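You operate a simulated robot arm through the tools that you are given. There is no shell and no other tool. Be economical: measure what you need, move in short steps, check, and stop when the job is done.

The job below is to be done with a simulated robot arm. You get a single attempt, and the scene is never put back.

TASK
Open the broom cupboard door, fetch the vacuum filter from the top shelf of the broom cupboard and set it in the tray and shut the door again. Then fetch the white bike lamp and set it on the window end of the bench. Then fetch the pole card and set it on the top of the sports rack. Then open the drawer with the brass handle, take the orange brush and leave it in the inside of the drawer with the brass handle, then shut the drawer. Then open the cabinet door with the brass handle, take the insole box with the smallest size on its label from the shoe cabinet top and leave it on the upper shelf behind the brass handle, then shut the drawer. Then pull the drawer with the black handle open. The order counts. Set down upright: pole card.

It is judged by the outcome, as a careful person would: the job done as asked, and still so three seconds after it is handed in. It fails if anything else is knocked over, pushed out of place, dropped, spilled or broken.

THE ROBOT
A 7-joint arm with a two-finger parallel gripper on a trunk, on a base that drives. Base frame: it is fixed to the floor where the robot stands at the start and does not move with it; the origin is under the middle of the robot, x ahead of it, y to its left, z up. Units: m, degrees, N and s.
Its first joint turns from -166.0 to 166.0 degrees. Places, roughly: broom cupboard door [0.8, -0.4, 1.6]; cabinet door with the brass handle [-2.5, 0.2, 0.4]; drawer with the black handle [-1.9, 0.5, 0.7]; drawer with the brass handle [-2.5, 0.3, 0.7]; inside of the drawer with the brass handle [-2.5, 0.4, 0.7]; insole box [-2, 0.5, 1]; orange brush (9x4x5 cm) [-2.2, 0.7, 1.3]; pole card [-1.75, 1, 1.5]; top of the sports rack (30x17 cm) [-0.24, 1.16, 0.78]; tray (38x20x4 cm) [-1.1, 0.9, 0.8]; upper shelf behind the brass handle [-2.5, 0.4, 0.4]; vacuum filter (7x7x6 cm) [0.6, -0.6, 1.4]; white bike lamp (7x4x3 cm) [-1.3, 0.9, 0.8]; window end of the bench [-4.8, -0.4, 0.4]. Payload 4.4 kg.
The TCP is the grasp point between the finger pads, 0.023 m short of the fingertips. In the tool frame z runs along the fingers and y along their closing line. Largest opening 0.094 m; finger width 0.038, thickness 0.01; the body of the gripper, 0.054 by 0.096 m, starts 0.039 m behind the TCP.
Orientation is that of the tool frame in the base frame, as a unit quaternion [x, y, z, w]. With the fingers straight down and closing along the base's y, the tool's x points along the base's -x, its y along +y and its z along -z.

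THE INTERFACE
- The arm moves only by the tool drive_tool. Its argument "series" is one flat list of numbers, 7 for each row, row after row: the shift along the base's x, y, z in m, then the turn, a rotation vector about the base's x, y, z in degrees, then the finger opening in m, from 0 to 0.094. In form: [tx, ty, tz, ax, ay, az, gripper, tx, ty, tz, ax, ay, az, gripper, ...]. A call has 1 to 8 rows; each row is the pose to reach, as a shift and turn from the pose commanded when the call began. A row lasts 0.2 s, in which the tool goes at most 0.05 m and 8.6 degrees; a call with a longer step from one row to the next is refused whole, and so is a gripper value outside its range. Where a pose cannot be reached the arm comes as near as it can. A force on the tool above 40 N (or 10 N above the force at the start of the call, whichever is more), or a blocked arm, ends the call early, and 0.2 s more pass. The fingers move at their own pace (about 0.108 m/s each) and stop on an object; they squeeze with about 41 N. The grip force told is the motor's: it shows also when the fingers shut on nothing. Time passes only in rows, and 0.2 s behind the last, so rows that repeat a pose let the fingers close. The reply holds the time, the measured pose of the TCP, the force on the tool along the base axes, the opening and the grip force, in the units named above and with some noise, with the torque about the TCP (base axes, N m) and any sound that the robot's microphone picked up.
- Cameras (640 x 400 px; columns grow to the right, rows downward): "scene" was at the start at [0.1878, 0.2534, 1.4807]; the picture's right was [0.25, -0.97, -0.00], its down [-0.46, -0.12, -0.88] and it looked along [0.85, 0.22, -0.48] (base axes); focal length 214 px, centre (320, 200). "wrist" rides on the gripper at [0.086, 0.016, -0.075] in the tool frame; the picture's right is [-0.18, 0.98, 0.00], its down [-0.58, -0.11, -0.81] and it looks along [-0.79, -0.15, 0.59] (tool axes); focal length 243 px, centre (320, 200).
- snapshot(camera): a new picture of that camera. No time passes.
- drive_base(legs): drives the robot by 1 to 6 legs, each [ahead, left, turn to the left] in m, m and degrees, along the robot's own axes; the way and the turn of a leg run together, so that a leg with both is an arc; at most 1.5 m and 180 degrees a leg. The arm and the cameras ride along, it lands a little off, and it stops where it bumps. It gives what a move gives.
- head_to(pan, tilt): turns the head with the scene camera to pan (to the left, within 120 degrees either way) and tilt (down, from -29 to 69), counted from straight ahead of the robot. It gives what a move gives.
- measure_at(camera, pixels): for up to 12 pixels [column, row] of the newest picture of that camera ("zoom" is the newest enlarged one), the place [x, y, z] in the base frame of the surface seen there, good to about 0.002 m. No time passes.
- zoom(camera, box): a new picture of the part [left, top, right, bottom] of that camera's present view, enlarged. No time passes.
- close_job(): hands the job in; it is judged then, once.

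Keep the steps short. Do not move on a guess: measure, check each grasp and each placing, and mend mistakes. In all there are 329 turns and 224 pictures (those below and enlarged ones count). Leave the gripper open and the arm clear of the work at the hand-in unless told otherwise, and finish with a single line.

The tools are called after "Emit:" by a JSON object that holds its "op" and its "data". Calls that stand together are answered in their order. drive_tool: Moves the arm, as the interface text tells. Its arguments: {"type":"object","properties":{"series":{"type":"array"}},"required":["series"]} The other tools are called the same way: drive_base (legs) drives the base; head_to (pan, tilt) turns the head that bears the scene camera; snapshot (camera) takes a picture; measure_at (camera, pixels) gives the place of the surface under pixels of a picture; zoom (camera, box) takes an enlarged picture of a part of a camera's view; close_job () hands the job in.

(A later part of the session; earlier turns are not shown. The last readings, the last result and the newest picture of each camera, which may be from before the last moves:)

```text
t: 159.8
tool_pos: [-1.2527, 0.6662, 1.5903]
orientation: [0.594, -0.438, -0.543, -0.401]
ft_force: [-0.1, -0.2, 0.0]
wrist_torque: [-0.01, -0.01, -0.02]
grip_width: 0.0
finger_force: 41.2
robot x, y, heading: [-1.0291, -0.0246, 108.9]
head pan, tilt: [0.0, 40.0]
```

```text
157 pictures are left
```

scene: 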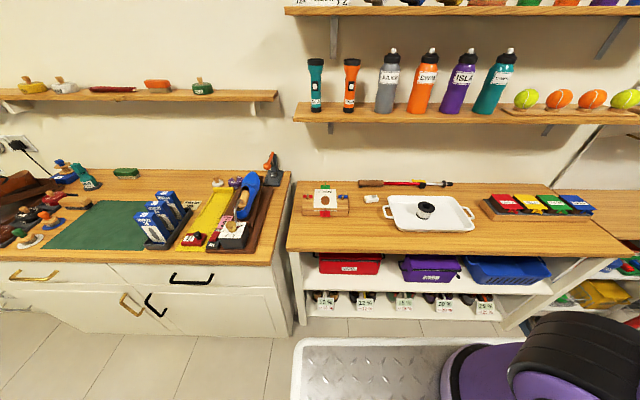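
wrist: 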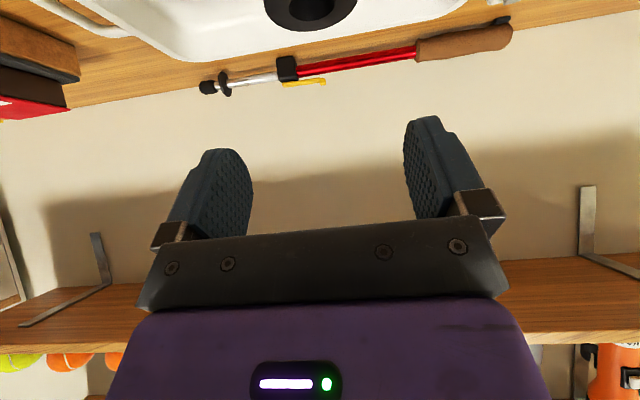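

Emit:
{"op": "zoom", "data": {"camera": "scene", "box": [290, 90, 450, 235]}}

Emit:
{"op": "measure_at", "data": {"camera": "scene", "pixels": [[371, 197], [365, 197], [377, 197], [371, 202], [365, 202], [378, 202], [365, 121], [365, 112], [420, 122], [384, 212], [330, 200], [371, 210]]}}

```text
2.76 times, centred on (370, 162) of scene
```

zoom: 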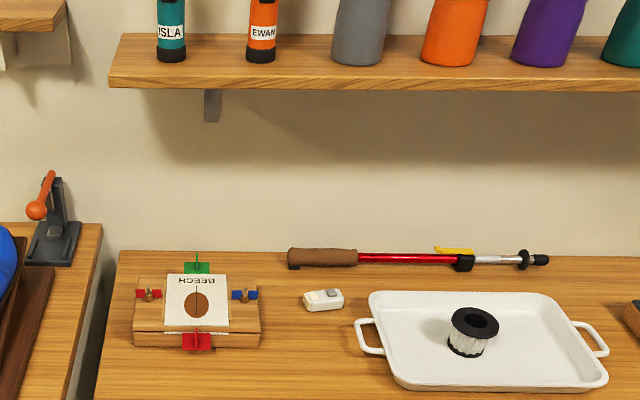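

```text
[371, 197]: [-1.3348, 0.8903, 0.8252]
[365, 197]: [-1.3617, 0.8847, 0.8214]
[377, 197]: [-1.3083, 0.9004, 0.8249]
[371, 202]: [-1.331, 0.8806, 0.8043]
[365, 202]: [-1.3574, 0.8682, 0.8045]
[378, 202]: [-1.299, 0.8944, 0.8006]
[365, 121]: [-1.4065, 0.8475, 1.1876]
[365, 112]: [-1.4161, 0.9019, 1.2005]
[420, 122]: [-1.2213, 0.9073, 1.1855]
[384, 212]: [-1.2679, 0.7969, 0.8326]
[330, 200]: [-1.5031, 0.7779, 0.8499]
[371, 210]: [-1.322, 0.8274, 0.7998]
```

Drive 0.09 m ahead, then pitch the tool down while descending.

Emit:
{"op": "drive_base", "data": {"legs": [[0.08, 0, -1]]}}

Emit:
{"op": "drive_tool", "data": {"series": [0.003, -0.01, -0.03, -8.1, -2.5, 0, 0.06, 0.006, -0.02, -0.06, -16.2, -5, 0, 0.06, 0.009, -0.03, -0.09, -24.4, -7.5, 0, 0.06, 0.012, -0.04, -0.13, -32.5, -10, 0, 0.094, 0.015, -0.05, -0.17, -40.6, -12.5, 0, 0.094, 0.018, -0.06, -0.21, -48.7, -15, 0, 0.094, 0.02, -0.065, -0.25, -56.9, -17.5, 0, 0.094, 0.02, -0.065, -0.29, -65, -20.1, 0, 0.094]}}

Emit:
{"op": "snapshot", "data": {"camera": "scene"}}

```text
t: 160.8
tool_pos: [-1.2665, 0.7456, 1.5904]
orientation: [0.589, -0.444, -0.539, -0.407]
ft_force: [1.2, -0.3, 0.0]
wrist_torque: [-0.02, 0.01, 0.0]
grip_width: 0.0
finger_force: 41.4
robot x, y, heading: [-1.0583, 0.0582, 107.8]
head pan, tilt: [0.0, 40.0]
```

```text
t: 162.6
tool_pos: [-1.2483, 0.6773, 1.3003]
orientation: [0.796, -0.587, -0.112, -0.094]
ft_force: [0.8, -0.4, 0.2]
wrist_torque: [0.06, 0.01, 0.01]
grip_width: 0.0941
finger_force: 0.1
robot x, y, heading: [-1.0547, 0.0543, 107.7]
head pan, tilt: [0.0, 40.0]
```

```text
155 pictures are left
```

scene: 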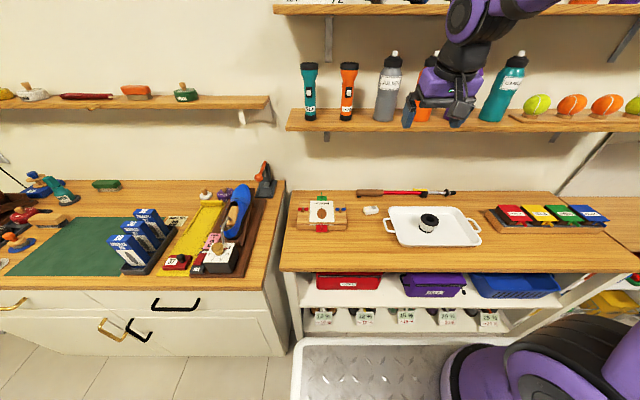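

Descend in front of the lamp to z≈0.94.

Emit:
{"op": "drive_tool", "data": {"series": [-0.002, 0, -0.045, 0, 0, 0, 0.094, -0.004, -0.001, -0.09, 0, 0, 0, 0.094, -0.006, -0.002, -0.135, 0, 0, 0, 0.094, -0.008, -0.003, -0.18, 0, 0, 0, 0.094, -0.01, -0.004, -0.225, 0, 0, 0, 0.094, -0.012, -0.005, -0.27, 0, 0, 0, 0.094, -0.015, -0.005, -0.315, 0, 0, 0, 0.094, -0.015, -0.005, -0.36, 0, 0, 0, 0.094]}}

Emit:
{"op": "snapshot", "data": {"camera": "wrist"}}

Emit:
{"op": "snapshot", "data": {"camera": "scene"}}

```text
t: 164.4
tool_pos: [-1.2622, 0.673, 0.9413]
orientation: [0.795, -0.589, -0.111, -0.096]
ft_force: [0.6, -0.3, 0.8]
wrist_torque: [0.02, 0.03, -0.01]
grip_width: 0.0941
finger_force: 0.1
robot x, y, heading: [-1.0532, 0.0553, 108.2]
head pan, tilt: [0.0, 40.0]
```

```text
154 pictures are left
```

wrist: 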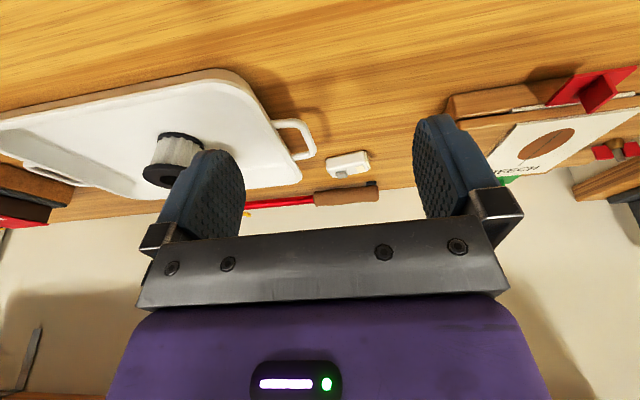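

```text
153 pictures are left
```

scene: 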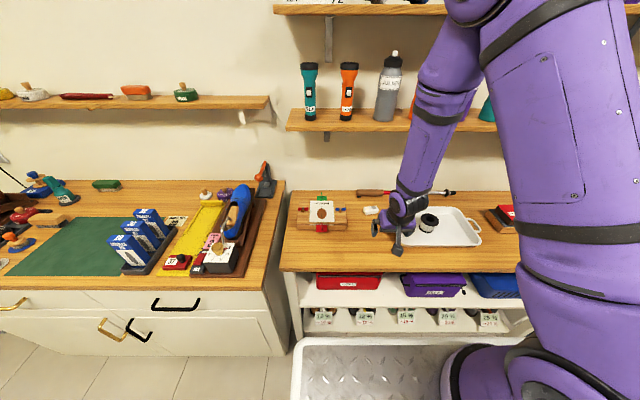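

Emit:
{"op": "zoom", "data": {"camera": "wrist", "box": [300, 130, 400, 200]}}

Emit:
{"op": "measure_at", "data": {"camera": "zoom", "pixels": [[180, 190], [430, 160], [240, 280], [440, 220], [310, 230], [320, 180]]}}

```text
5.71 times, centred on (350, 165) of wrist
```

zoom: 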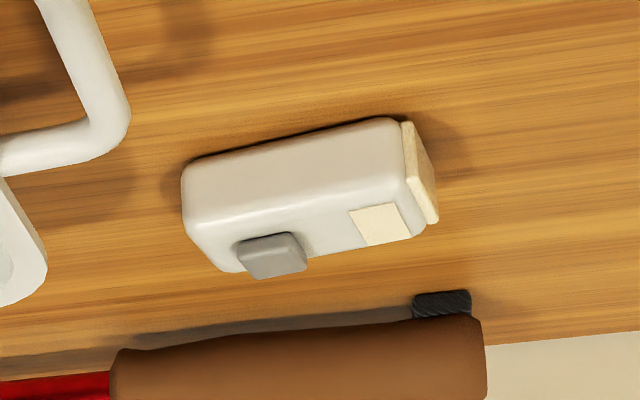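

```text
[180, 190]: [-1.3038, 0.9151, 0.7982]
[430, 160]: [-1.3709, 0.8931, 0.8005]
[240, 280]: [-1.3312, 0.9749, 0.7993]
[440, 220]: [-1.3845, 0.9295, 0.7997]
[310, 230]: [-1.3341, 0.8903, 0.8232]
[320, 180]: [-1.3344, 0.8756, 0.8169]
```

Emit:
{"op": "measure_at", "data": {"camera": "zoom", "pixels": [[200, 225], [405, 190], [225, 262], [420, 230], [330, 245], [190, 200], [425, 200], [270, 265]]}}

```text
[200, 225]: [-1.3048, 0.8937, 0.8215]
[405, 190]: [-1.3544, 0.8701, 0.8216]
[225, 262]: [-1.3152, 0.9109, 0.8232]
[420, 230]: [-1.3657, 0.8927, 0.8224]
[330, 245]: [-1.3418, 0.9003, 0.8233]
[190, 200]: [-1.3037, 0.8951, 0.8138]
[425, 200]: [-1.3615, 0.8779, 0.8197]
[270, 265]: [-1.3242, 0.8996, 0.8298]
```

Move over the lamp (centre -1.335, 0.892) at z≈0.93, yaw +5°.

Emit:
{"op": "drive_tool", "data": {"series": [-0.012, 0.0365, 0, 0, 0, 1, 0.094, -0.024, 0.073, 0, 0, 0, 2, 0.094, -0.0365, 0.1095, -0.005, 0, 0, 3, 0.094, -0.0487, 0.146, -0.01, 0, 0, 4, 0.094, -0.061, 0.1825, -0.015, 0, 0, 5, 0.094, -0.073, 0.219, -0.02, 0, 0, 5, 0.094, -0.073, 0.219, -0.02, 0, 0, 5, 0.094]}}

Emit:
{"op": "snapshot", "data": {"camera": "wrist"}}

Emit:
{"op": "snapshot", "data": {"camera": "scene"}}

```text
t: 166.0
tool_pos: [-1.3333, 0.8929, 0.9222]
orientation: [0.819, -0.554, -0.117, -0.09]
ft_force: [-0.2, -0.5, -0.2]
wrist_torque: [0.02, 0.01, -0.02]
grip_width: 0.0939
finger_force: 0.1
robot x, y, heading: [-1.0556, 0.0562, 107.9]
head pan, tilt: [0.0, 40.0]
```

```text
151 pictures are left
```

wrist: 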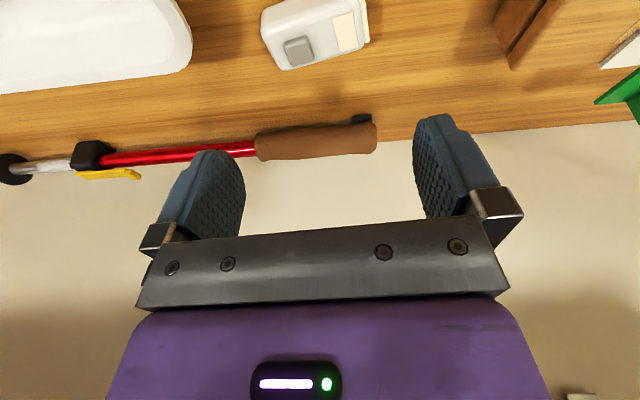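

```text
150 pictures are left
```

scene: 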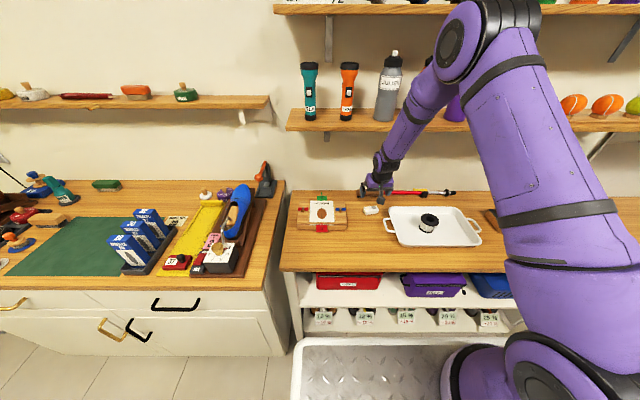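

Lower to TCP z≈0.829 and close.

Emit:
{"op": "drive_tool", "data": {"series": [-0.001, 0, -0.03, 0, 0, 0, 0.094, -0.001, 0, -0.06, 0, 0, 0, 0.094, -0.001, 0, -0.08, 0, 0, 0, 0.094, -0.001, 0, -0.093, 0, 0, 0, 0.094, -0.001, 0, -0.093, 0, 0, 0, 0.094]}}

Emit:
{"op": "snapshot", "data": {"camera": "wrist"}}

```text
t: 167.2
tool_pos: [-1.3344, 0.8956, 0.828]
orientation: [0.82, -0.553, -0.117, -0.091]
ft_force: [2.2, -6.0, 18.5]
wrist_torque: [-0.73, 0.65, 0.38]
grip_width: 0.0937
finger_force: 0.0
robot x, y, heading: [-1.0554, 0.0537, 107.7]
head pan, tilt: [0.0, 40.0]
```

```text
149 pictures are left
```

wrist: 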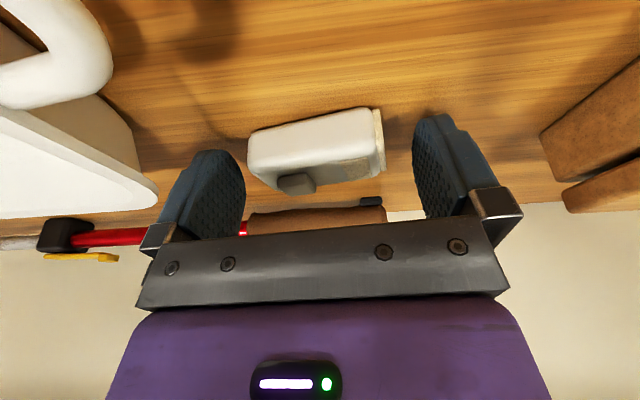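

Fingertips just touch the bench (18 N): raise 4 mm, shift 6 mm to centre, then close.

Emit:
{"op": "drive_tool", "data": {"series": [0, 0, 0.004, 0, 0, 0, 0.094, 0.006, 0.0005, 0.004, 0, 0, 0, 0.094, 0.006, 0.0005, 0.004, 0, 0, 0, 0.04, 0.006, 0.0005, 0.004, 0, 0, 0, 0.03, 0.006, 0.0005, 0.004, 0, 0, 0, 0.03]}}

Emit:
{"op": "drive_tool", "data": {"series": [0, 0, 0.015, 0, 0, 0, 0.03, 0, 0, 0.03, 0, 0, 0, 0.03, 0, 0, 0.06, 0, 0, 0, 0.03]}}

Emit:
{"op": "snapshot", "data": {"camera": "wrist"}}

```text
t: 168.4
tool_pos: [-1.3294, 0.8955, 0.8319]
orientation: [0.819, -0.554, -0.116, -0.091]
ft_force: [-0.6, -0.4, 2.1]
wrist_torque: [0.02, 0.09, 0.0]
grip_width: 0.0611
finger_force: 41.6
robot x, y, heading: [-1.0508, 0.056, 108.0]
head pan, tilt: [0.0, 40.0]
```

```text
t: 169.2
tool_pos: [-1.3291, 0.895, 0.8924]
orientation: [0.82, -0.553, -0.115, -0.089]
ft_force: [-0.7, 0.2, -1.3]
wrist_torque: [0.01, -0.02, 0.01]
grip_width: 0.0612
finger_force: 40.6
robot x, y, heading: [-1.0504, 0.0539, 108.0]
head pan, tilt: [0.0, 40.0]
```

```text
148 pictures are left
```

wrist: 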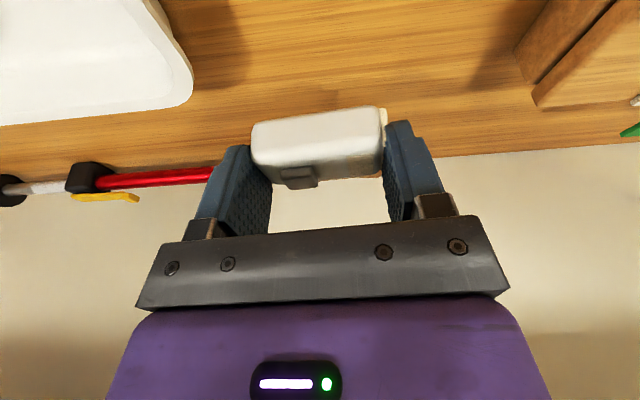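

Lamp held. Pull back from under the shelf, then up.

Emit:
{"op": "drive_tool", "data": {"series": [0.006, -0.018, 0.025, 0, 0, 0, 0.03, 0.018, -0.055, 0.045, 0, 0, 0, 0.03, 0.03, -0.092, 0.05, 0, 0, 0, 0.03, 0.042, -0.128, 0.05, 0, 0, 0, 0.03, 0.054, -0.165, 0.05, 0, 0, 0, 0.03, 0.066, -0.2, 0.06, 0, 0, 0, 0.03, 0.07, -0.215, 0.1, 0, 0, 0, 0.03, 0.07, -0.215, 0.145, 0, 0, 0, 0.03]}}

Emit:
{"op": "drive_tool", "data": {"series": [0, 0, 0.045, 0, 0, 0, 0.03, 0, 0, 0.09, 0, 0, 0, 0.03, 0, 0, 0.135, 0, 0, 0, 0.03, 0, 0, 0.18, 0, 0, 0, 0.03, 0, 0, 0.225, 0, 0, 0, 0.03, 0, 0, 0.26, 0, 0, 0, 0.03]}}

Emit:
{"op": "head_to", "data": {"pan": 90, "tilt": 20}}

Emit:
{"op": "snapshot", "data": {"camera": "scene"}}

```text
t: 171.0
tool_pos: [-1.262, 0.6796, 1.0382]
orientation: [0.82, -0.553, -0.115, -0.09]
ft_force: [0.2, -0.7, -1.4]
wrist_torque: [-0.02, 0.01, 0.0]
grip_width: 0.0611
finger_force: 41.0
robot x, y, heading: [-1.0593, 0.0547, 107.9]
head pan, tilt: [0.0, 40.0]
```

```text
t: 172.4
tool_pos: [-1.2608, 0.6802, 1.2949]
orientation: [0.82, -0.553, -0.115, -0.09]
ft_force: [0.2, 0.9, -0.9]
wrist_torque: [-0.01, 0.01, 0.0]
grip_width: 0.061
finger_force: 41.6
robot x, y, heading: [-1.0536, 0.0534, 107.9]
head pan, tilt: [0.0, 40.0]
```

```text
t: 174.1
tool_pos: [-1.2603, 0.6799, 1.2937]
orientation: [0.82, -0.553, -0.116, -0.09]
ft_force: [0.5, 0.6, -0.6]
wrist_torque: [-0.01, 0.0, 0.02]
grip_width: 0.0611
finger_force: 40.7
robot x, y, heading: [-1.0534, 0.0561, 108.0]
head pan, tilt: [90.0, 20.0]
```

```text
147 pictures are left
```

scene: 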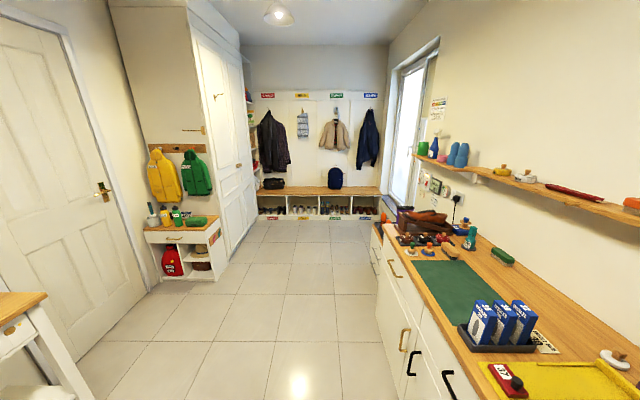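

The bench is at the far end; the window is on its right. Measure it.

Emit:
{"op": "zoom", "data": {"camera": "scene", "box": [240, 160, 400, 250]}}

Emit:
{"op": "measure_at", "data": {"camera": "scene", "pixels": [[375, 190], [378, 195], [355, 190], [355, 195], [260, 195], [365, 187], [334, 180], [382, 240], [370, 300], [300, 300]]}}

```text
4.00 times, centred on (320, 205) of scene
```

zoom: 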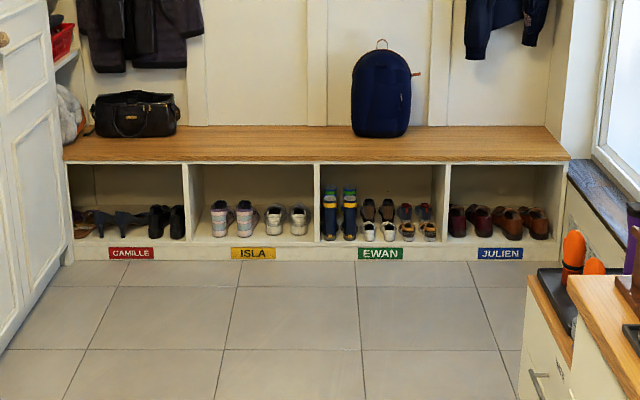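

```text
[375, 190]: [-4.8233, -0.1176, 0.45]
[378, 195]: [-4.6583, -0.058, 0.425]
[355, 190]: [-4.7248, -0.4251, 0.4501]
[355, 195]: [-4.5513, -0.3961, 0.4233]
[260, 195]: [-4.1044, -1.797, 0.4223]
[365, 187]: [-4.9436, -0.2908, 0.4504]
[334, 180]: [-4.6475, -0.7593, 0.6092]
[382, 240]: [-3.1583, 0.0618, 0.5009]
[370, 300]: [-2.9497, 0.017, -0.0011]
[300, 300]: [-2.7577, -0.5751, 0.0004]
```

Turn left and drive along the room toward the bench.

Emit:
{"op": "drive_base", "data": {"legs": [[-0.08, 0, 0], [0, 0, 89.8], [1.4, 0, 0]]}}

Emit:
{"op": "head_to", "data": {"pan": -20, "tilt": 35}}

Emit:
{"op": "snapshot", "data": {"camera": "scene"}}

```text
t: 185.6
tool_pos: [-2.9941, -0.6626, 1.2948]
orientation: [0.971, 0.189, -0.146, 0.018]
ft_force: [0.6, 0.3, -1.3]
wrist_torque: [0.02, -0.02, -0.04]
grip_width: 0.0611
finger_force: 40.9
robot x, y, heading: [-2.3672, -0.4518, -161.8]
head pan, tilt: [90.0, 20.0]
```

```text
t: 187.5
tool_pos: [-2.9949, -0.6625, 1.2942]
orientation: [0.971, 0.189, -0.146, 0.019]
ft_force: [0.5, -1.1, -0.8]
wrist_torque: [-0.02, 0.01, -0.01]
grip_width: 0.0612
finger_force: 40.9
robot x, y, heading: [-2.3703, -0.4548, -161.9]
head pan, tilt: [-20.0, 35.0]
```

```text
145 pictures are left
```

scene: 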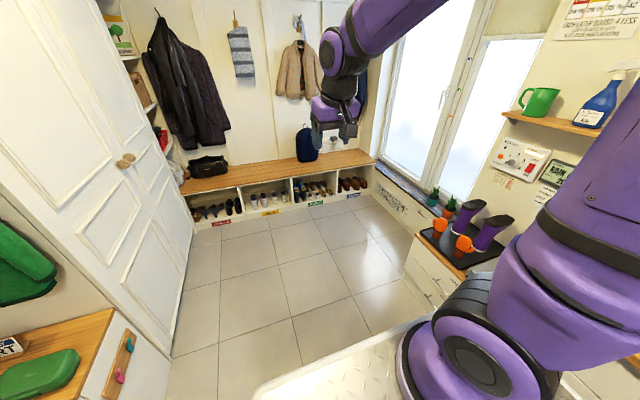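

Emit:
{"op": "measure_at", "data": {"camera": "scene", "pixels": [[415, 237], [433, 196], [400, 190], [352, 160], [368, 152], [345, 155], [340, 165], [430, 310], [375, 195], [320, 158]]}}

```text
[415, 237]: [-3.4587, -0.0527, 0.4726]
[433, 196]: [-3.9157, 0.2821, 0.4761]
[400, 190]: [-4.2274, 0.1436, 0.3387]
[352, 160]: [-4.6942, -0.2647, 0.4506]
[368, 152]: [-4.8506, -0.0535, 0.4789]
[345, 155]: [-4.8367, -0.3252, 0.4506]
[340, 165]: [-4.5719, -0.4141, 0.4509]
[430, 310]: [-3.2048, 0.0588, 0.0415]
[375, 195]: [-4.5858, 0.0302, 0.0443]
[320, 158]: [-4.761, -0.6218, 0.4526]
```

Drive on to just in front of the bench's window end.

Emit:
{"op": "drive_base", "data": {"legs": [[1.42, 0, 0], [0, -0.43, 0], [0, 0, -20]]}}

Emit:
{"op": "head_to", "data": {"pan": 0, "tilt": 45}}

Emit:
{"op": "snapshot", "data": {"camera": "scene"}}

```text
t: 197.9
tool_pos: [-4.5153, -0.4643, 1.2948]
orientation: [0.989, 0.016, -0.147, -0.008]
ft_force: [-0.1, -0.4, -0.4]
wrist_torque: [0.02, 0.01, -0.03]
grip_width: 0.0613
finger_force: 41.1
robot x, y, heading: [-3.8584, -0.4822, 177.8]
head pan, tilt: [-20.0, 35.0]
```

```text
t: 198.7
tool_pos: [-4.516, -0.4653, 1.2949]
orientation: [0.989, 0.016, -0.147, -0.008]
ft_force: [-0.1, 1.2, -0.5]
wrist_torque: [0.0, 0.05, 0.01]
grip_width: 0.0614
finger_force: 40.9
robot x, y, heading: [-3.8598, -0.488, 177.9]
head pan, tilt: [0.0, 45.0]
```

```text
144 pictures are left
```

scene: 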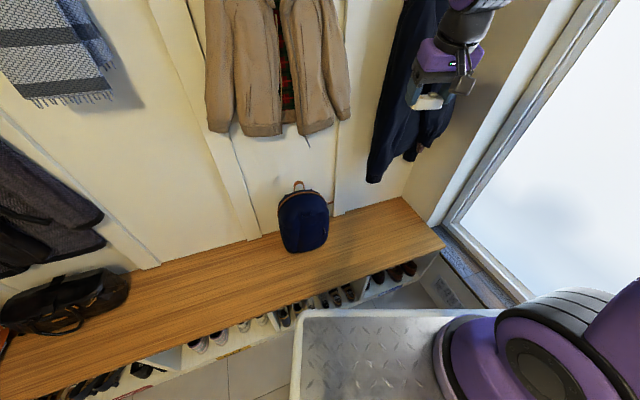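

Move 0.08 m ahead and lower the lamp toward the bench.

Emit:
{"op": "drive_base", "data": {"legs": [[0.08, 0, 0]]}}

Emit:
{"op": "drive_tool", "data": {"series": [-0.008, 0.005, -0.045, 0, 0, 0, 0.03, -0.016, 0.01, -0.09, 0, 0, 0, 0.03, -0.024, 0.015, -0.135, 0, 0, 0, 0.03, -0.032, 0.02, -0.18, 0, 0, 0, 0.03, -0.04, 0.025, -0.225, 0, 0, 0, 0.03, -0.048, 0.03, -0.27, 0, 0, 0, 0.03, -0.056, 0.035, -0.315, 0, 0, 0, 0.03, -0.064, 0.04, -0.36, 0, 0, 0, 0.03]}}

Emit:
{"op": "snapshot", "data": {"camera": "scene"}}

```text
t: 199.8
tool_pos: [-4.5976, -0.4628, 1.2951]
orientation: [0.989, 0.015, -0.147, -0.008]
ft_force: [-0.7, -0.6, -0.6]
wrist_torque: [0.01, -0.02, 0.0]
grip_width: 0.0612
finger_force: 40.7
robot x, y, heading: [-3.9367, -0.4835, 177.8]
head pan, tilt: [0.0, 45.0]
```

```text
t: 201.6
tool_pos: [-4.6617, -0.4211, 0.9325]
orientation: [0.989, 0.017, -0.147, -0.008]
ft_force: [-0.4, 0.4, -0.7]
wrist_torque: [0.0, -0.01, 0.0]
grip_width: 0.0612
finger_force: 40.9
robot x, y, heading: [-3.9381, -0.4801, 178.0]
head pan, tilt: [0.0, 45.0]
```

```text
143 pictures are left
```

scene: 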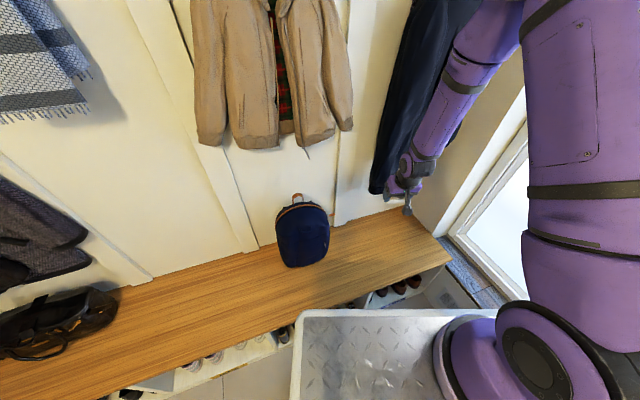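

Emit:
{"op": "measure_at", "data": {"camera": "scene", "pixels": [[395, 120], [380, 185], [400, 160], [420, 250], [410, 225], [370, 235]]}}

Emit:
{"op": "snapshot", "data": {"camera": "wrist"}}

```text
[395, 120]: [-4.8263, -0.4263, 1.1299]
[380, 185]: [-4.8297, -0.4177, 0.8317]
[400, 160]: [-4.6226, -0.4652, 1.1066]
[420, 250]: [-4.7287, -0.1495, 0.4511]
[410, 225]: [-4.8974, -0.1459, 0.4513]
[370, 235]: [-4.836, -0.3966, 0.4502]
```

```text
142 pictures are left
```

wrist: 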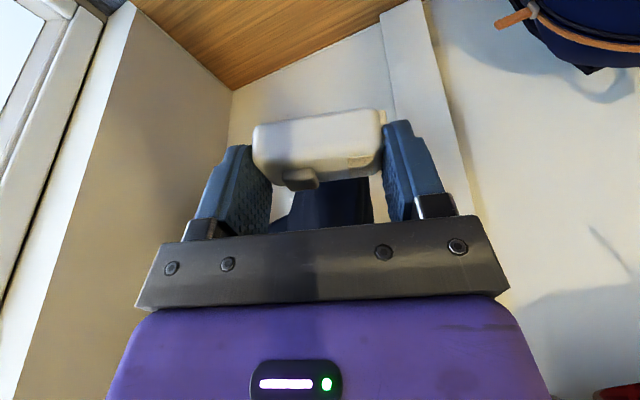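

Lower to just above the bench at (-4.70,-0.33), clear of the navy jacket.

Emit:
{"op": "drive_tool", "data": {"series": [-0.004, 0.011, -0.045, 0, 0, 0, 0.03, -0.008, 0.022, -0.09, 0, 0, 0, 0.03, -0.012, 0.033, -0.135, 0, 0, 0, 0.03, -0.016, 0.044, -0.18, 0, 0, 0, 0.03, -0.02, 0.055, -0.225, 0, 0, 0, 0.03, -0.024, 0.066, -0.27, 0, 0, 0, 0.03, -0.03, 0.078, -0.315, 0, 0, 0, 0.03, -0.038, 0.091, -0.36, 0, 0, 0, 0.03]}}

Emit:
{"op": "drive_tool", "data": {"series": [0, 0, -0.03, 0, 0, 0, 0.03, 0, 0, -0.06, 0, 0, 0, 0.03, 0, 0, -0.08, 0, 0, 0, 0.03, 0, 0, -0.085, 0, 0, 0, 0.03]}}

Emit:
{"op": "snapshot", "data": {"camera": "scene"}}

Emit:
{"op": "snapshot", "data": {"camera": "wrist"}}

```text
t: 203.4
tool_pos: [-4.6989, -0.3287, 0.5748]
orientation: [0.989, 0.016, -0.148, -0.008]
ft_force: [0.3, 0.2, -0.9]
wrist_torque: [0.02, -0.01, 0.01]
grip_width: 0.0611
finger_force: 40.8
robot x, y, heading: [-3.941, -0.4848, 178.1]
head pan, tilt: [0.0, 45.0]
```

```text
t: 204.4
tool_pos: [-4.6977, -0.3304, 0.4904]
orientation: [0.989, 0.016, -0.147, -0.007]
ft_force: [0.4, -0.6, -0.9]
wrist_torque: [-0.02, 0.02, -0.01]
grip_width: 0.0612
finger_force: 41.3
robot x, y, heading: [-3.9367, -0.4798, 178.1]
head pan, tilt: [0.0, 45.0]
```

```text
141 pictures are left
```

scene: 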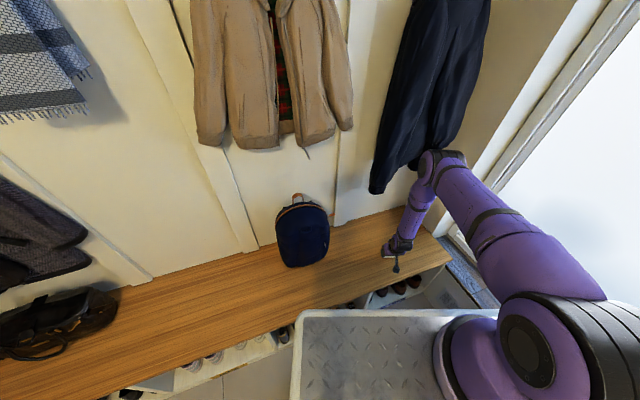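

```text
140 pictures are left
```

wrist: 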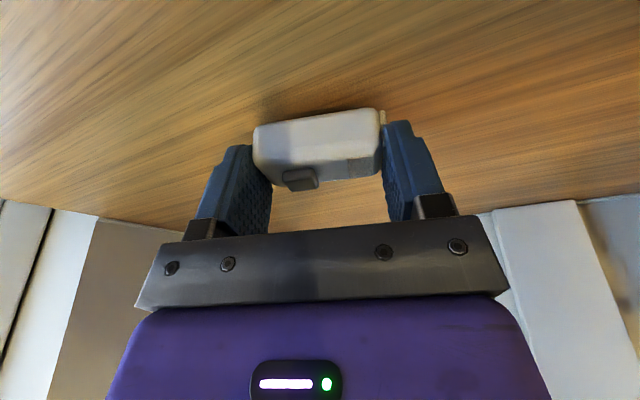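

Lower gently until contact.

Emit:
{"op": "drive_tool", "data": {"series": [0, 0, -0.003, 0, 0, 0, 0.03, 0, 0, -0.006, 0, 0, 0, 0.03, 0, 0, -0.0075, 0, 0, 0, 0.03]}}

```text
t: 205.2
tool_pos: [-4.6974, -0.3306, 0.4832]
orientation: [0.989, 0.016, -0.147, -0.008]
ft_force: [1.4, -0.7, 3.1]
wrist_torque: [-0.16, 0.05, 0.01]
grip_width: 0.0609
finger_force: 40.9
robot x, y, heading: [-3.9369, -0.483, 177.7]
head pan, tilt: [0.0, 45.0]
```

Contact. Release and rise.

Emit:
{"op": "drive_tool", "data": {"series": [0, 0, 0, 0, 0, 0, 0.08, 0, 0, 0, 0, 0, 0, 0.09, 0, 0, 0.03, 0, 0, 0, 0.09, 0.005, -0.005, 0.07, 0, 0, 0, 0.09, 0.01, -0.01, 0.115, 0, 0, 0, 0.09, 0.02, -0.02, 0.16, 0, 0, 0, 0.09, 0.03, -0.04, 0.2, 0, 0, 0, 0.09]}}

Emit:
{"op": "snapshot", "data": {"camera": "wrist"}}

Emit:
{"op": "drive_tool", "data": {"series": [0.003, -0.008, 0.045, 0, 0, 0, 0.09, 0.006, -0.016, 0.09, 0, 0, 0, 0.09, 0.01, -0.024, 0.135, 0, 0, 0, 0.09, 0.015, -0.032, 0.18, 0, 0, 0, 0.09, 0.022, -0.04, 0.225, 0, 0, 0, 0.09, 0.03, -0.05, 0.27, 0, 0, 0, 0.09, 0.04, -0.06, 0.315, 0, 0, 0, 0.09, 0.05, -0.065, 0.36, 0, 0, 0, 0.09]}}

Emit:
{"op": "drive_tool", "data": {"series": [0.01, -0.01, 0.045, 0, 0, 0, 0.09, 0.02, -0.02, 0.09, 0, 0, 0, 0.09, 0.03, -0.03, 0.135, 0, 0, 0, 0.09, 0.035, -0.03, 0.18, 0, 0, 0, 0.09, 0.04, -0.03, 0.225, 0, 0, 0, 0.09]}}

Emit:
{"op": "snapshot", "data": {"camera": "scene"}}

```text
t: 206.8
tool_pos: [-4.6646, -0.3699, 0.6824]
orientation: [0.989, 0.016, -0.146, -0.008]
ft_force: [-0.8, -0.5, -0.3]
wrist_torque: [-0.02, -0.03, -0.02]
grip_width: 0.0903
finger_force: 0.0
robot x, y, heading: [-3.9378, -0.4821, 177.8]
head pan, tilt: [0.0, 45.0]
```

```text
139 pictures are left
```

wrist: 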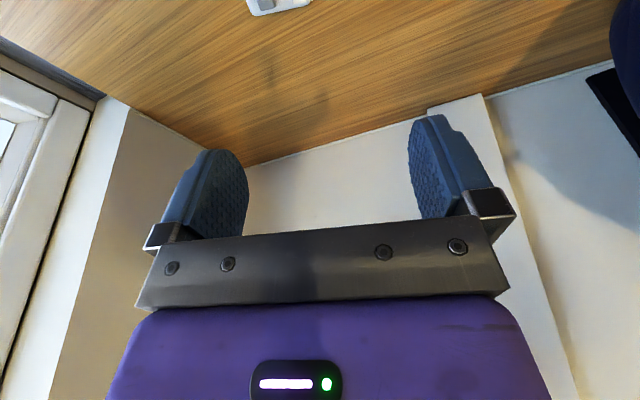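

```text
t: 208.6
tool_pos: [-4.6175, -0.4364, 1.0403]
orientation: [0.989, 0.016, -0.146, -0.007]
ft_force: [-0.8, 0.4, -1.2]
wrist_torque: [-0.03, -0.01, -0.01]
grip_width: 0.0901
finger_force: 0.0
robot x, y, heading: [-3.9373, -0.4807, 177.7]
head pan, tilt: [0.0, 45.0]
```

```text
t: 209.8
tool_pos: [-4.5779, -0.4663, 1.2664]
orientation: [0.989, 0.017, -0.146, -0.008]
ft_force: [-0.1, -0.2, 0.2]
wrist_torque: [0.02, -0.03, -0.03]
grip_width: 0.0899
finger_force: 0.1
robot x, y, heading: [-3.9411, -0.4812, 178.3]
head pan, tilt: [0.0, 45.0]
```

```text
138 pictures are left
```

scene: 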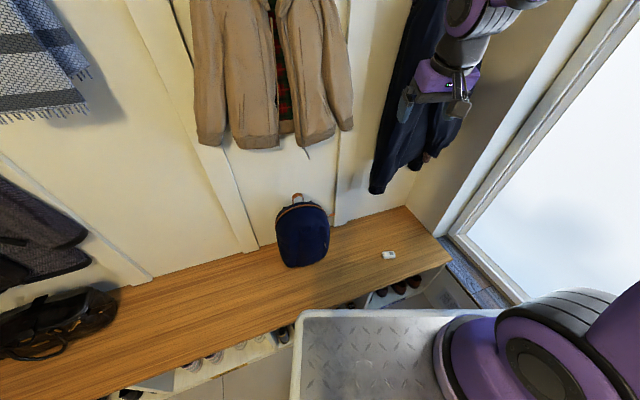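

Lamp sits on the window end. Now back to the shelf area for the pole card.

Emit:
{"op": "drive_base", "data": {"legs": [[-0.1, 0, 20], [0, 0.4, 0], [-1.22, 0, 0], [-1.22, 0, 0], [0, 0, -90]]}}

Emit:
{"op": "head_to", "data": {"pan": 0, "tilt": 5}}

Emit:
{"op": "snapshot", "data": {"camera": "scene"}}

```text
t: 228.8
tool_pos: [-1.5505, 0.4941, 1.2667]
orientation: [0.805, -0.574, -0.114, -0.093]
ft_force: [0.7, 0.3, -0.5]
wrist_torque: [-0.01, 0.01, -0.02]
grip_width: 0.09
finger_force: 0.1
robot x, y, heading: [-1.3791, -0.1184, 105.1]
head pan, tilt: [0.0, 45.0]
```

```text
t: 229.9
tool_pos: [-1.5508, 0.4947, 1.2656]
orientation: [0.805, -0.574, -0.114, -0.093]
ft_force: [0.4, -0.6, -0.6]
wrist_torque: [0.01, -0.01, 0.02]
grip_width: 0.0901
finger_force: 0.2
robot x, y, heading: [-1.3836, -0.1193, 105.0]
head pan, tilt: [0.0, 5.0]
```

```text
137 pictures are left
```

scene: 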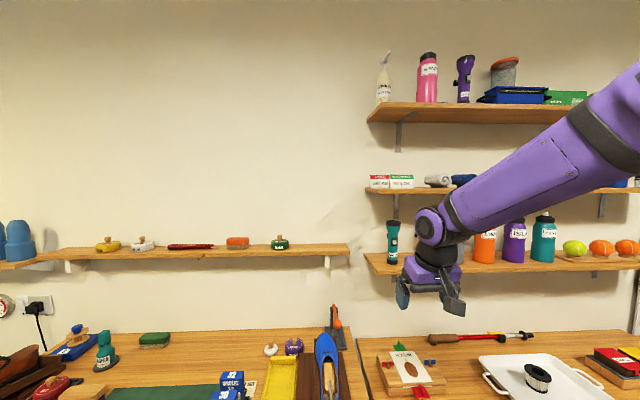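

Emit:
{"op": "zoom", "data": {"camera": "scene", "box": [350, 150, 510, 230]}}

Emit:
{"op": "measure_at", "data": {"camera": "scene", "pixels": [[380, 182], [401, 182], [391, 182], [380, 190], [401, 190], [370, 182], [413, 182], [430, 182], [380, 178], [368, 191]]}}

```text
4.00 times, centred on (430, 190) of scene
```

zoom: 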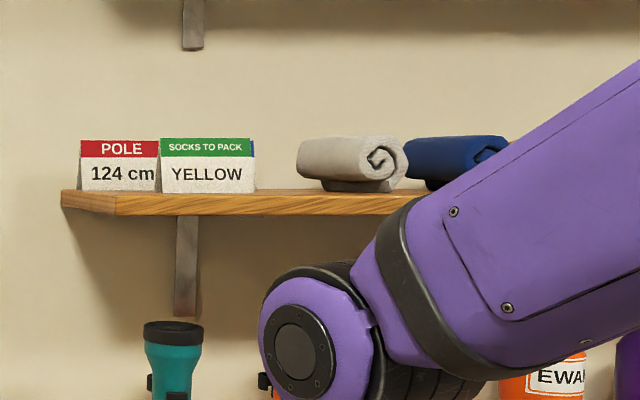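

```text
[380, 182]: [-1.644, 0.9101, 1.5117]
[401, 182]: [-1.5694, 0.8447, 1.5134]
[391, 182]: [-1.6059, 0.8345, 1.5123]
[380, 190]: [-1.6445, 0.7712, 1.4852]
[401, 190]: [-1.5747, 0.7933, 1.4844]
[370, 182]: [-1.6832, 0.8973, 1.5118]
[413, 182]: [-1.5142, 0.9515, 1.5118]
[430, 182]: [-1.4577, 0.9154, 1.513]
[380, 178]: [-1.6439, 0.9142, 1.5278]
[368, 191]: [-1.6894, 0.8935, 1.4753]
```

The POLE card (124 cm) is a tent card at the left end of the middle shelf, partly behind the SOCKS card. I measure surroundings including the shelf above.

Emit:
{"op": "measure_at", "data": {"camera": "scene", "pixels": [[372, 118], [400, 122], [372, 112], [400, 104], [389, 180], [372, 188], [389, 188], [404, 190], [375, 177], [412, 188], [420, 193]]}}

Emit:
{"op": "drive_tool", "data": {"series": [0, 0, 0.045, 0, 0, 0, 0.09, 0, 0, 0.09, 0, 0, 0, 0.09, 0, 0, 0.135, 0, 0, 0, 0.09, 0, 0, 0.18, 0, 0, 0, 0.09, 0, 0, 0.225, 0, 0, 0, 0.09, 0, 0, 0.27, 0, 0, 0, 0.09, 0, 0, 0.315, 0, 0, 0, 0.09, 0, 0, 0.36, 0, 0, 0, 0.09]}}

Emit:
{"op": "snapshot", "data": {"camera": "wrist"}}

Emit:
{"op": "snapshot", "data": {"camera": "scene"}}

```text
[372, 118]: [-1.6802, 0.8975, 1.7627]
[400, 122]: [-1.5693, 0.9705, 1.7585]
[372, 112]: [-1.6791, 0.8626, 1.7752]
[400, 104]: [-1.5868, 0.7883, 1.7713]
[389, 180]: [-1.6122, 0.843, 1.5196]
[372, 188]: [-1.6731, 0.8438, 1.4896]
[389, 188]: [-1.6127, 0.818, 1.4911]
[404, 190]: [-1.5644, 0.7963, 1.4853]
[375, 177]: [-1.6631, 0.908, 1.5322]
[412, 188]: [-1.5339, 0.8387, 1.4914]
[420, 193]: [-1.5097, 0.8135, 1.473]
```

```text
t: 231.7
tool_pos: [-1.5534, 0.4945, 1.6233]
orientation: [0.805, -0.575, -0.113, -0.093]
ft_force: [0.0, -0.8, -0.1]
wrist_torque: [-0.03, 0.0, 0.01]
grip_width: 0.0899
finger_force: 0.1
robot x, y, heading: [-1.3781, -0.1215, 104.8]
head pan, tilt: [0.0, 5.0]
```

```text
135 pictures are left
```

wrist: 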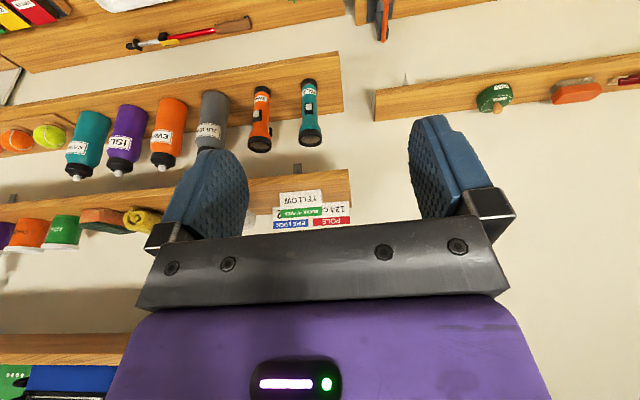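

```text
134 pictures are left
```

scene: 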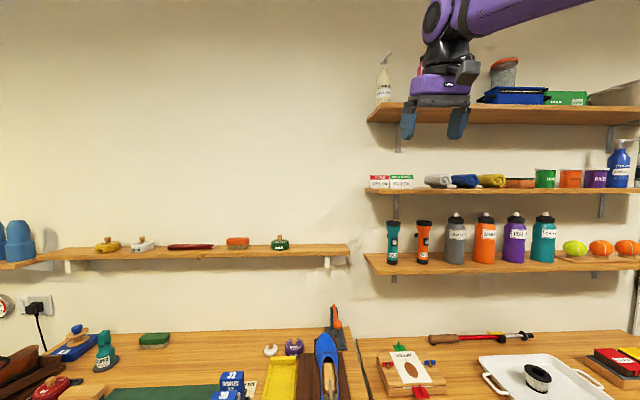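

Emit:
{"op": "zoom", "data": {"camera": "wrist", "box": [250, 165, 370, 240]}}

Emit:
{"op": "measure_at", "data": {"camera": "zoom", "pixels": [[350, 300], [530, 295], [120, 315], [330, 315], [350, 250], [520, 235], [160, 180], [380, 160], [150, 260], [390, 250]]}}

```text
5.33 times, centred on (310, 202) of wrist
```

zoom: 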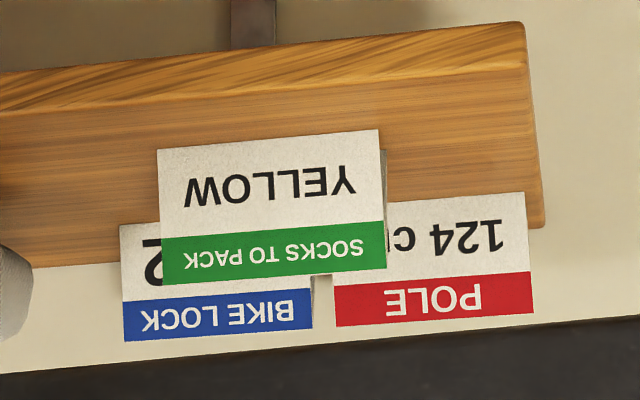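

```text
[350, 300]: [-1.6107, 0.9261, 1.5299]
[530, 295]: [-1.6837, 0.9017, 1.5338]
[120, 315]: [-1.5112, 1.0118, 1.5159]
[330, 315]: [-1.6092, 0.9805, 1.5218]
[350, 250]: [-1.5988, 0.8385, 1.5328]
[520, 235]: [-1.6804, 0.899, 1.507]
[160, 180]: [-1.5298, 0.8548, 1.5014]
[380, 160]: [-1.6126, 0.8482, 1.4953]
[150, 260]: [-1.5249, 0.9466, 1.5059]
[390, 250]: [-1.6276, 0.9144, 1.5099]
```

The BIKE LOCK card stands 9 mm right of POLE, so an end grip isn't possible; I'll grip across the tent from its free left end, tool pointing along the shelf (+u). Check the wall distance.

Emit:
{"op": "measure_at", "data": {"camera": "scene", "pixels": [[330, 160], [350, 180], [360, 170], [300, 120], [280, 250], [340, 245], [335, 330], [368, 188], [368, 192]]}}

Emit:
{"op": "zoom", "data": {"camera": "scene", "box": [355, 165, 425, 200]}}

```text
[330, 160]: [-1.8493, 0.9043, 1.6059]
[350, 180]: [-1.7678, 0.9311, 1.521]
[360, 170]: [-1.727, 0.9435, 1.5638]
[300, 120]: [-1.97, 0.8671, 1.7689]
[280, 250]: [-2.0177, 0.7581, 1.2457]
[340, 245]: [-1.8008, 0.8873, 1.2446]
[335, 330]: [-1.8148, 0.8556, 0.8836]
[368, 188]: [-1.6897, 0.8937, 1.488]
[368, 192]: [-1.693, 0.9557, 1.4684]
```

```text
9.14 times, centred on (390, 182) of scene
```

zoom: 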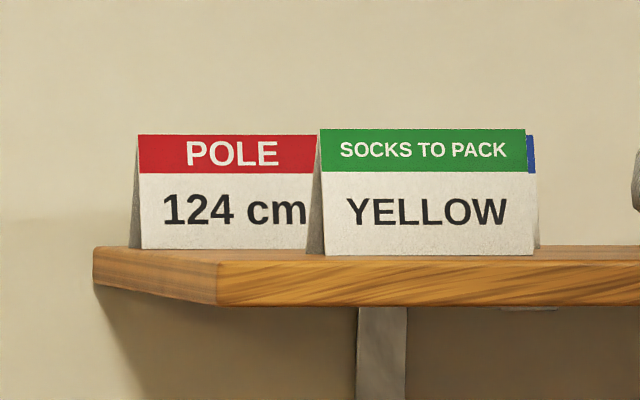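

Drive left/ahead so I stand left of the shelf's end.

Emit:
{"op": "drive_base", "data": {"legs": [[0, 0, 2.9], [0.2, 0.334, 0]]}}

Emit:
{"op": "snapshot", "data": {"camera": "scene"}}

```text
t: 234.6
tool_pos: [-1.9707, 0.5746, 1.6242]
orientation: [0.821, -0.552, -0.116, -0.091]
ft_force: [0.3, 0.6, 0.3]
wrist_torque: [-0.02, 0.0, 0.0]
grip_width: 0.0899
finger_force: 0.1
robot x, y, heading: [-1.7618, -0.0333, 108.1]
head pan, tilt: [0.0, 5.0]
```

```text
131 pictures are left
```

scene: 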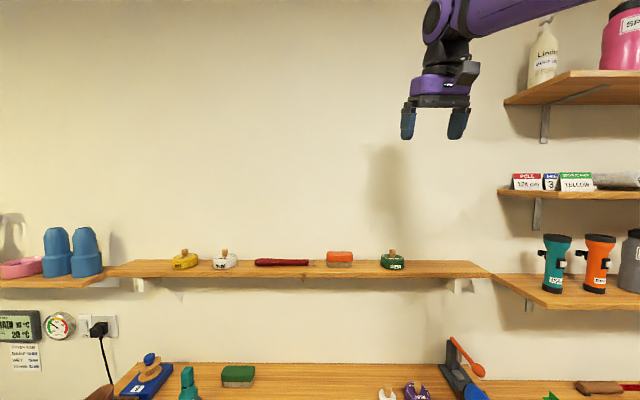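

Yaw the tool toward +u first, then pitch up.

Emit:
{"op": "drive_tool", "data": {"series": [0, 0, 0, 0, 0, -8.5, 0.06, 0, 0, 0, 0, 0, -17, 0.06, 0, 0, 0, 0, 0, -25.5, 0.06, 0, 0, 0, 0, 0, -34, 0.06, 0, 0, 0, 0, 0, -42.5, 0.06, 0, 0, 0, 0, 0, -51, 0.06, 0, 0, 0, 0, 0, -59.5, 0.06, 0, 0, 0, 0, 0, -68, 0.06]}}

Emit:
{"op": "drive_tool", "data": {"series": [0, 0, 0, 0, 0, -5, 0.05, 0, 0, 0, 0, 0, -10, 0.05]}}

Emit:
{"op": "drive_tool", "data": {"series": [0, 0, 0, 3.6, -6.23, 0, 0.05, 0, 0, 0, 7.2, -12.5, 0, 0.05, 0, 0, 0, 10.8, -18.7, 0, 0.05, 0, 0, 0, 14.4, -24.9, 0, 0.05, 0, 0, 0, 18, -31.1, 0, 0.05, 0, 0, 0, 21.5, -37.2, 0, 0.05]}}

Emit:
{"op": "snapshot", "data": {"camera": "scene"}}

Emit:
{"op": "snapshot", "data": {"camera": "wrist"}}

```text
t: 236.4
tool_pos: [-1.9713, 0.5743, 1.6224]
orientation: [-0.371, 0.917, 0.046, 0.139]
ft_force: [1.2, 0.0, 0.2]
wrist_torque: [0.0, 0.04, -0.03]
grip_width: 0.0602
finger_force: 0.1
robot x, y, heading: [-1.7641, -0.0291, 108.0]
head pan, tilt: [0.0, 5.0]
```

```text
t: 237.0
tool_pos: [-1.9697, 0.5753, 1.6233]
orientation: [-0.29, 0.946, 0.034, 0.144]
ft_force: [0.4, -0.4, -0.4]
wrist_torque: [-0.01, 0.03, 0.02]
grip_width: 0.0499
finger_force: 0.0
robot x, y, heading: [-1.7656, -0.0316, 108.3]
head pan, tilt: [0.0, 5.0]
```

```text
t: 238.4
tool_pos: [-1.9707, 0.5744, 1.6243]
orientation: [-0.255, 0.828, 0.112, 0.487]
ft_force: [-0.1, 0.8, 0.0]
wrist_torque: [-0.03, 0.01, -0.02]
grip_width: 0.05
finger_force: 0.0
robot x, y, heading: [-1.7631, -0.0289, 108.3]
head pan, tilt: [0.0, 5.0]
```

```text
130 pictures are left
```

scene: 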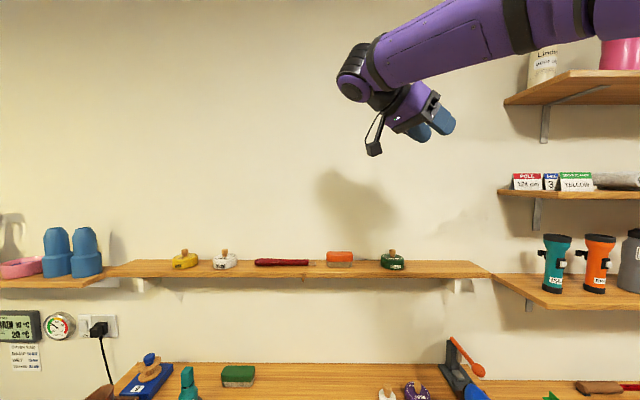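

```text
129 pictures are left
```

wrist: 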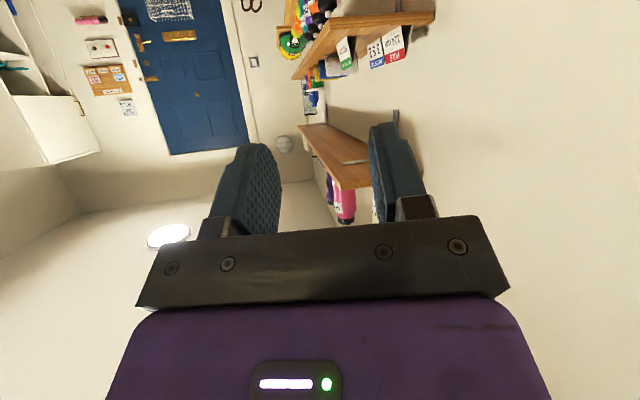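

Emit:
{"op": "zoom", "data": {"camera": "wrist", "box": [320, 10, 440, 85]}}

Emit:
{"op": "measure_at", "data": {"camera": "zoom", "pixels": [[385, 210], [440, 210], [460, 100], [360, 230], [380, 120], [340, 290], [290, 250], [470, 200], [480, 150], [450, 160]]}}

```text
5.33 times, centred on (380, 48) of wrist
```

zoom: 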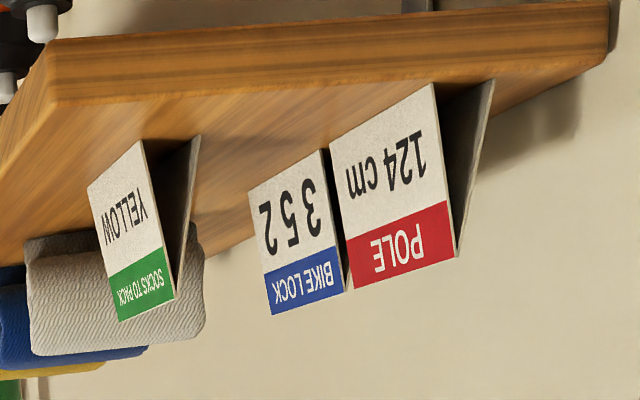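

```text
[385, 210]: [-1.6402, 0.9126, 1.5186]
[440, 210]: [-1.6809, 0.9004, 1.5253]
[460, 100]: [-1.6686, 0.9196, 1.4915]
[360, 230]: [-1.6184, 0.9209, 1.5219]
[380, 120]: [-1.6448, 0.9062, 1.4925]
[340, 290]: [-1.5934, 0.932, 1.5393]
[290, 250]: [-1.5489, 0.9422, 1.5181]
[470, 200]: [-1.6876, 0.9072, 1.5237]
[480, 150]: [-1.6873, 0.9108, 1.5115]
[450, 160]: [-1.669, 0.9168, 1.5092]
```

Card: ridge v≈2.037, ~3 cm deep base. Move to 0.12 m back along the tool axis.

Emit:
{"op": "drive_tool", "data": {"series": [0.0275, 0.0357, -0.006, 0, 0, 0, 0.05, 0.055, 0.0714, -0.012, 0, 0, 0, 0.05, 0.0825, 0.107, -0.018, 0, 0, 0, 0.05, 0.11, 0.143, -0.024, 0, 0, 0, 0.05, 0.1375, 0.179, -0.03, 0, 0, 0, 0.05, 0.165, 0.214, -0.035, 0, 0, 0, 0.05, 0.1925, 0.25, -0.041, 0, 0, 0, 0.05, 0.22, 0.2857, -0.047, 0, 0, 0, 0.05]}}

Emit:
{"op": "snapshot", "data": {"camera": "wrist"}}

Emit:
{"op": "zoom", "data": {"camera": "scene", "box": [430, 100, 640, 230]}}

```text
t: 240.2
tool_pos: [-1.7526, 0.8606, 1.5788]
orientation: [-0.256, 0.827, 0.114, 0.487]
ft_force: [-0.4, -0.6, 1.3]
wrist_torque: [0.01, 0.04, 0.0]
grip_width: 0.0498
finger_force: 0.1
robot x, y, heading: [-1.7589, -0.0297, 108.2]
head pan, tilt: [0.0, 5.0]
```

```text
127 pictures are left
```

wrist: 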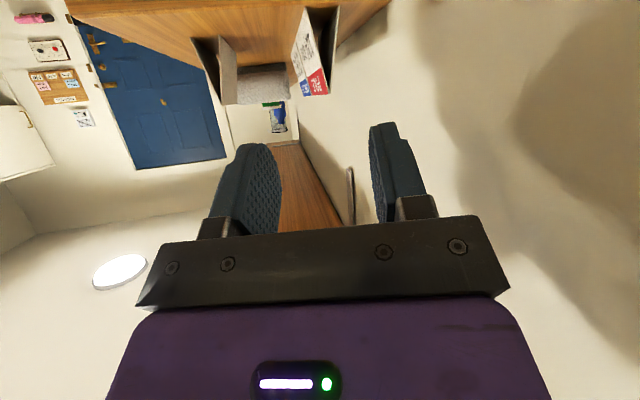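

```text
3.05 times, centred on (535, 165) of scene
```

zoom: 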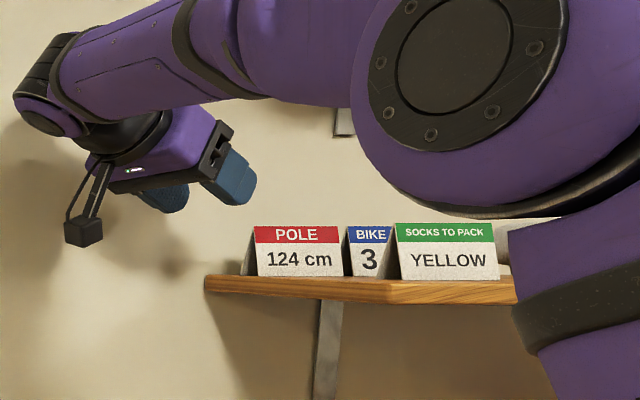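

Emit:
{"op": "drive_tool", "data": {"series": [0.0262, 0.0152, -0.0175, 0, 0, 0, 0.05, 0.0524, 0.0304, -0.035, 0, 0, 0, 0.05, 0.0524, 0.0304, -0.035, 0, 0, 0, 0.05]}}

Emit:
{"op": "snapshot", "data": {"camera": "wrist"}}

Emit:
{"op": "zoom", "data": {"camera": "scene", "box": [470, 130, 600, 210]}}

```text
t: 241.0
tool_pos: [-1.697, 0.8897, 1.542]
orientation: [-0.255, 0.828, 0.112, 0.486]
ft_force: [0.7, 0.4, 0.5]
wrist_torque: [0.01, 0.02, -0.04]
grip_width: 0.05
finger_force: 0.0
robot x, y, heading: [-1.7591, -0.0304, 108.1]
head pan, tilt: [0.0, 5.0]
```

```text
125 pictures are left
```

wrist: 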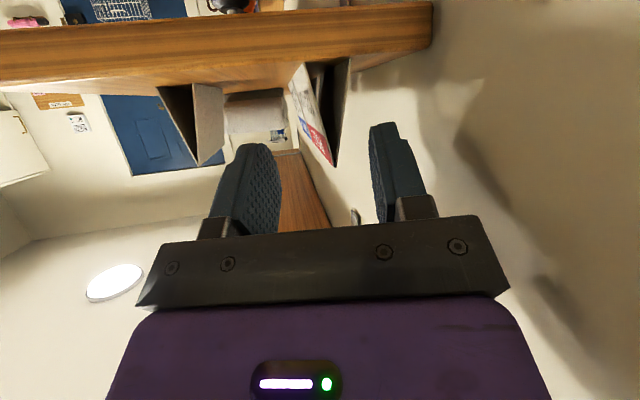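

```text
4.92 times, centred on (535, 170) of scene
```

zoom: 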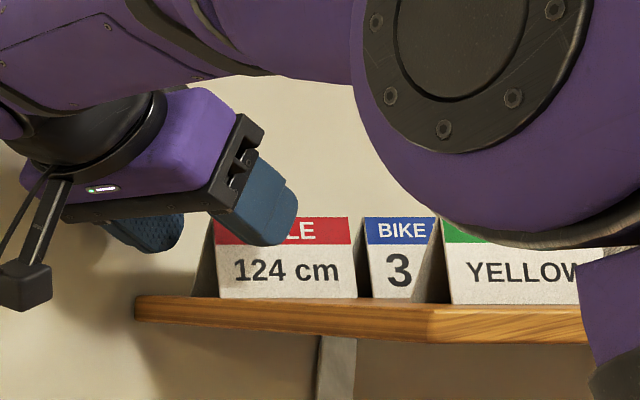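

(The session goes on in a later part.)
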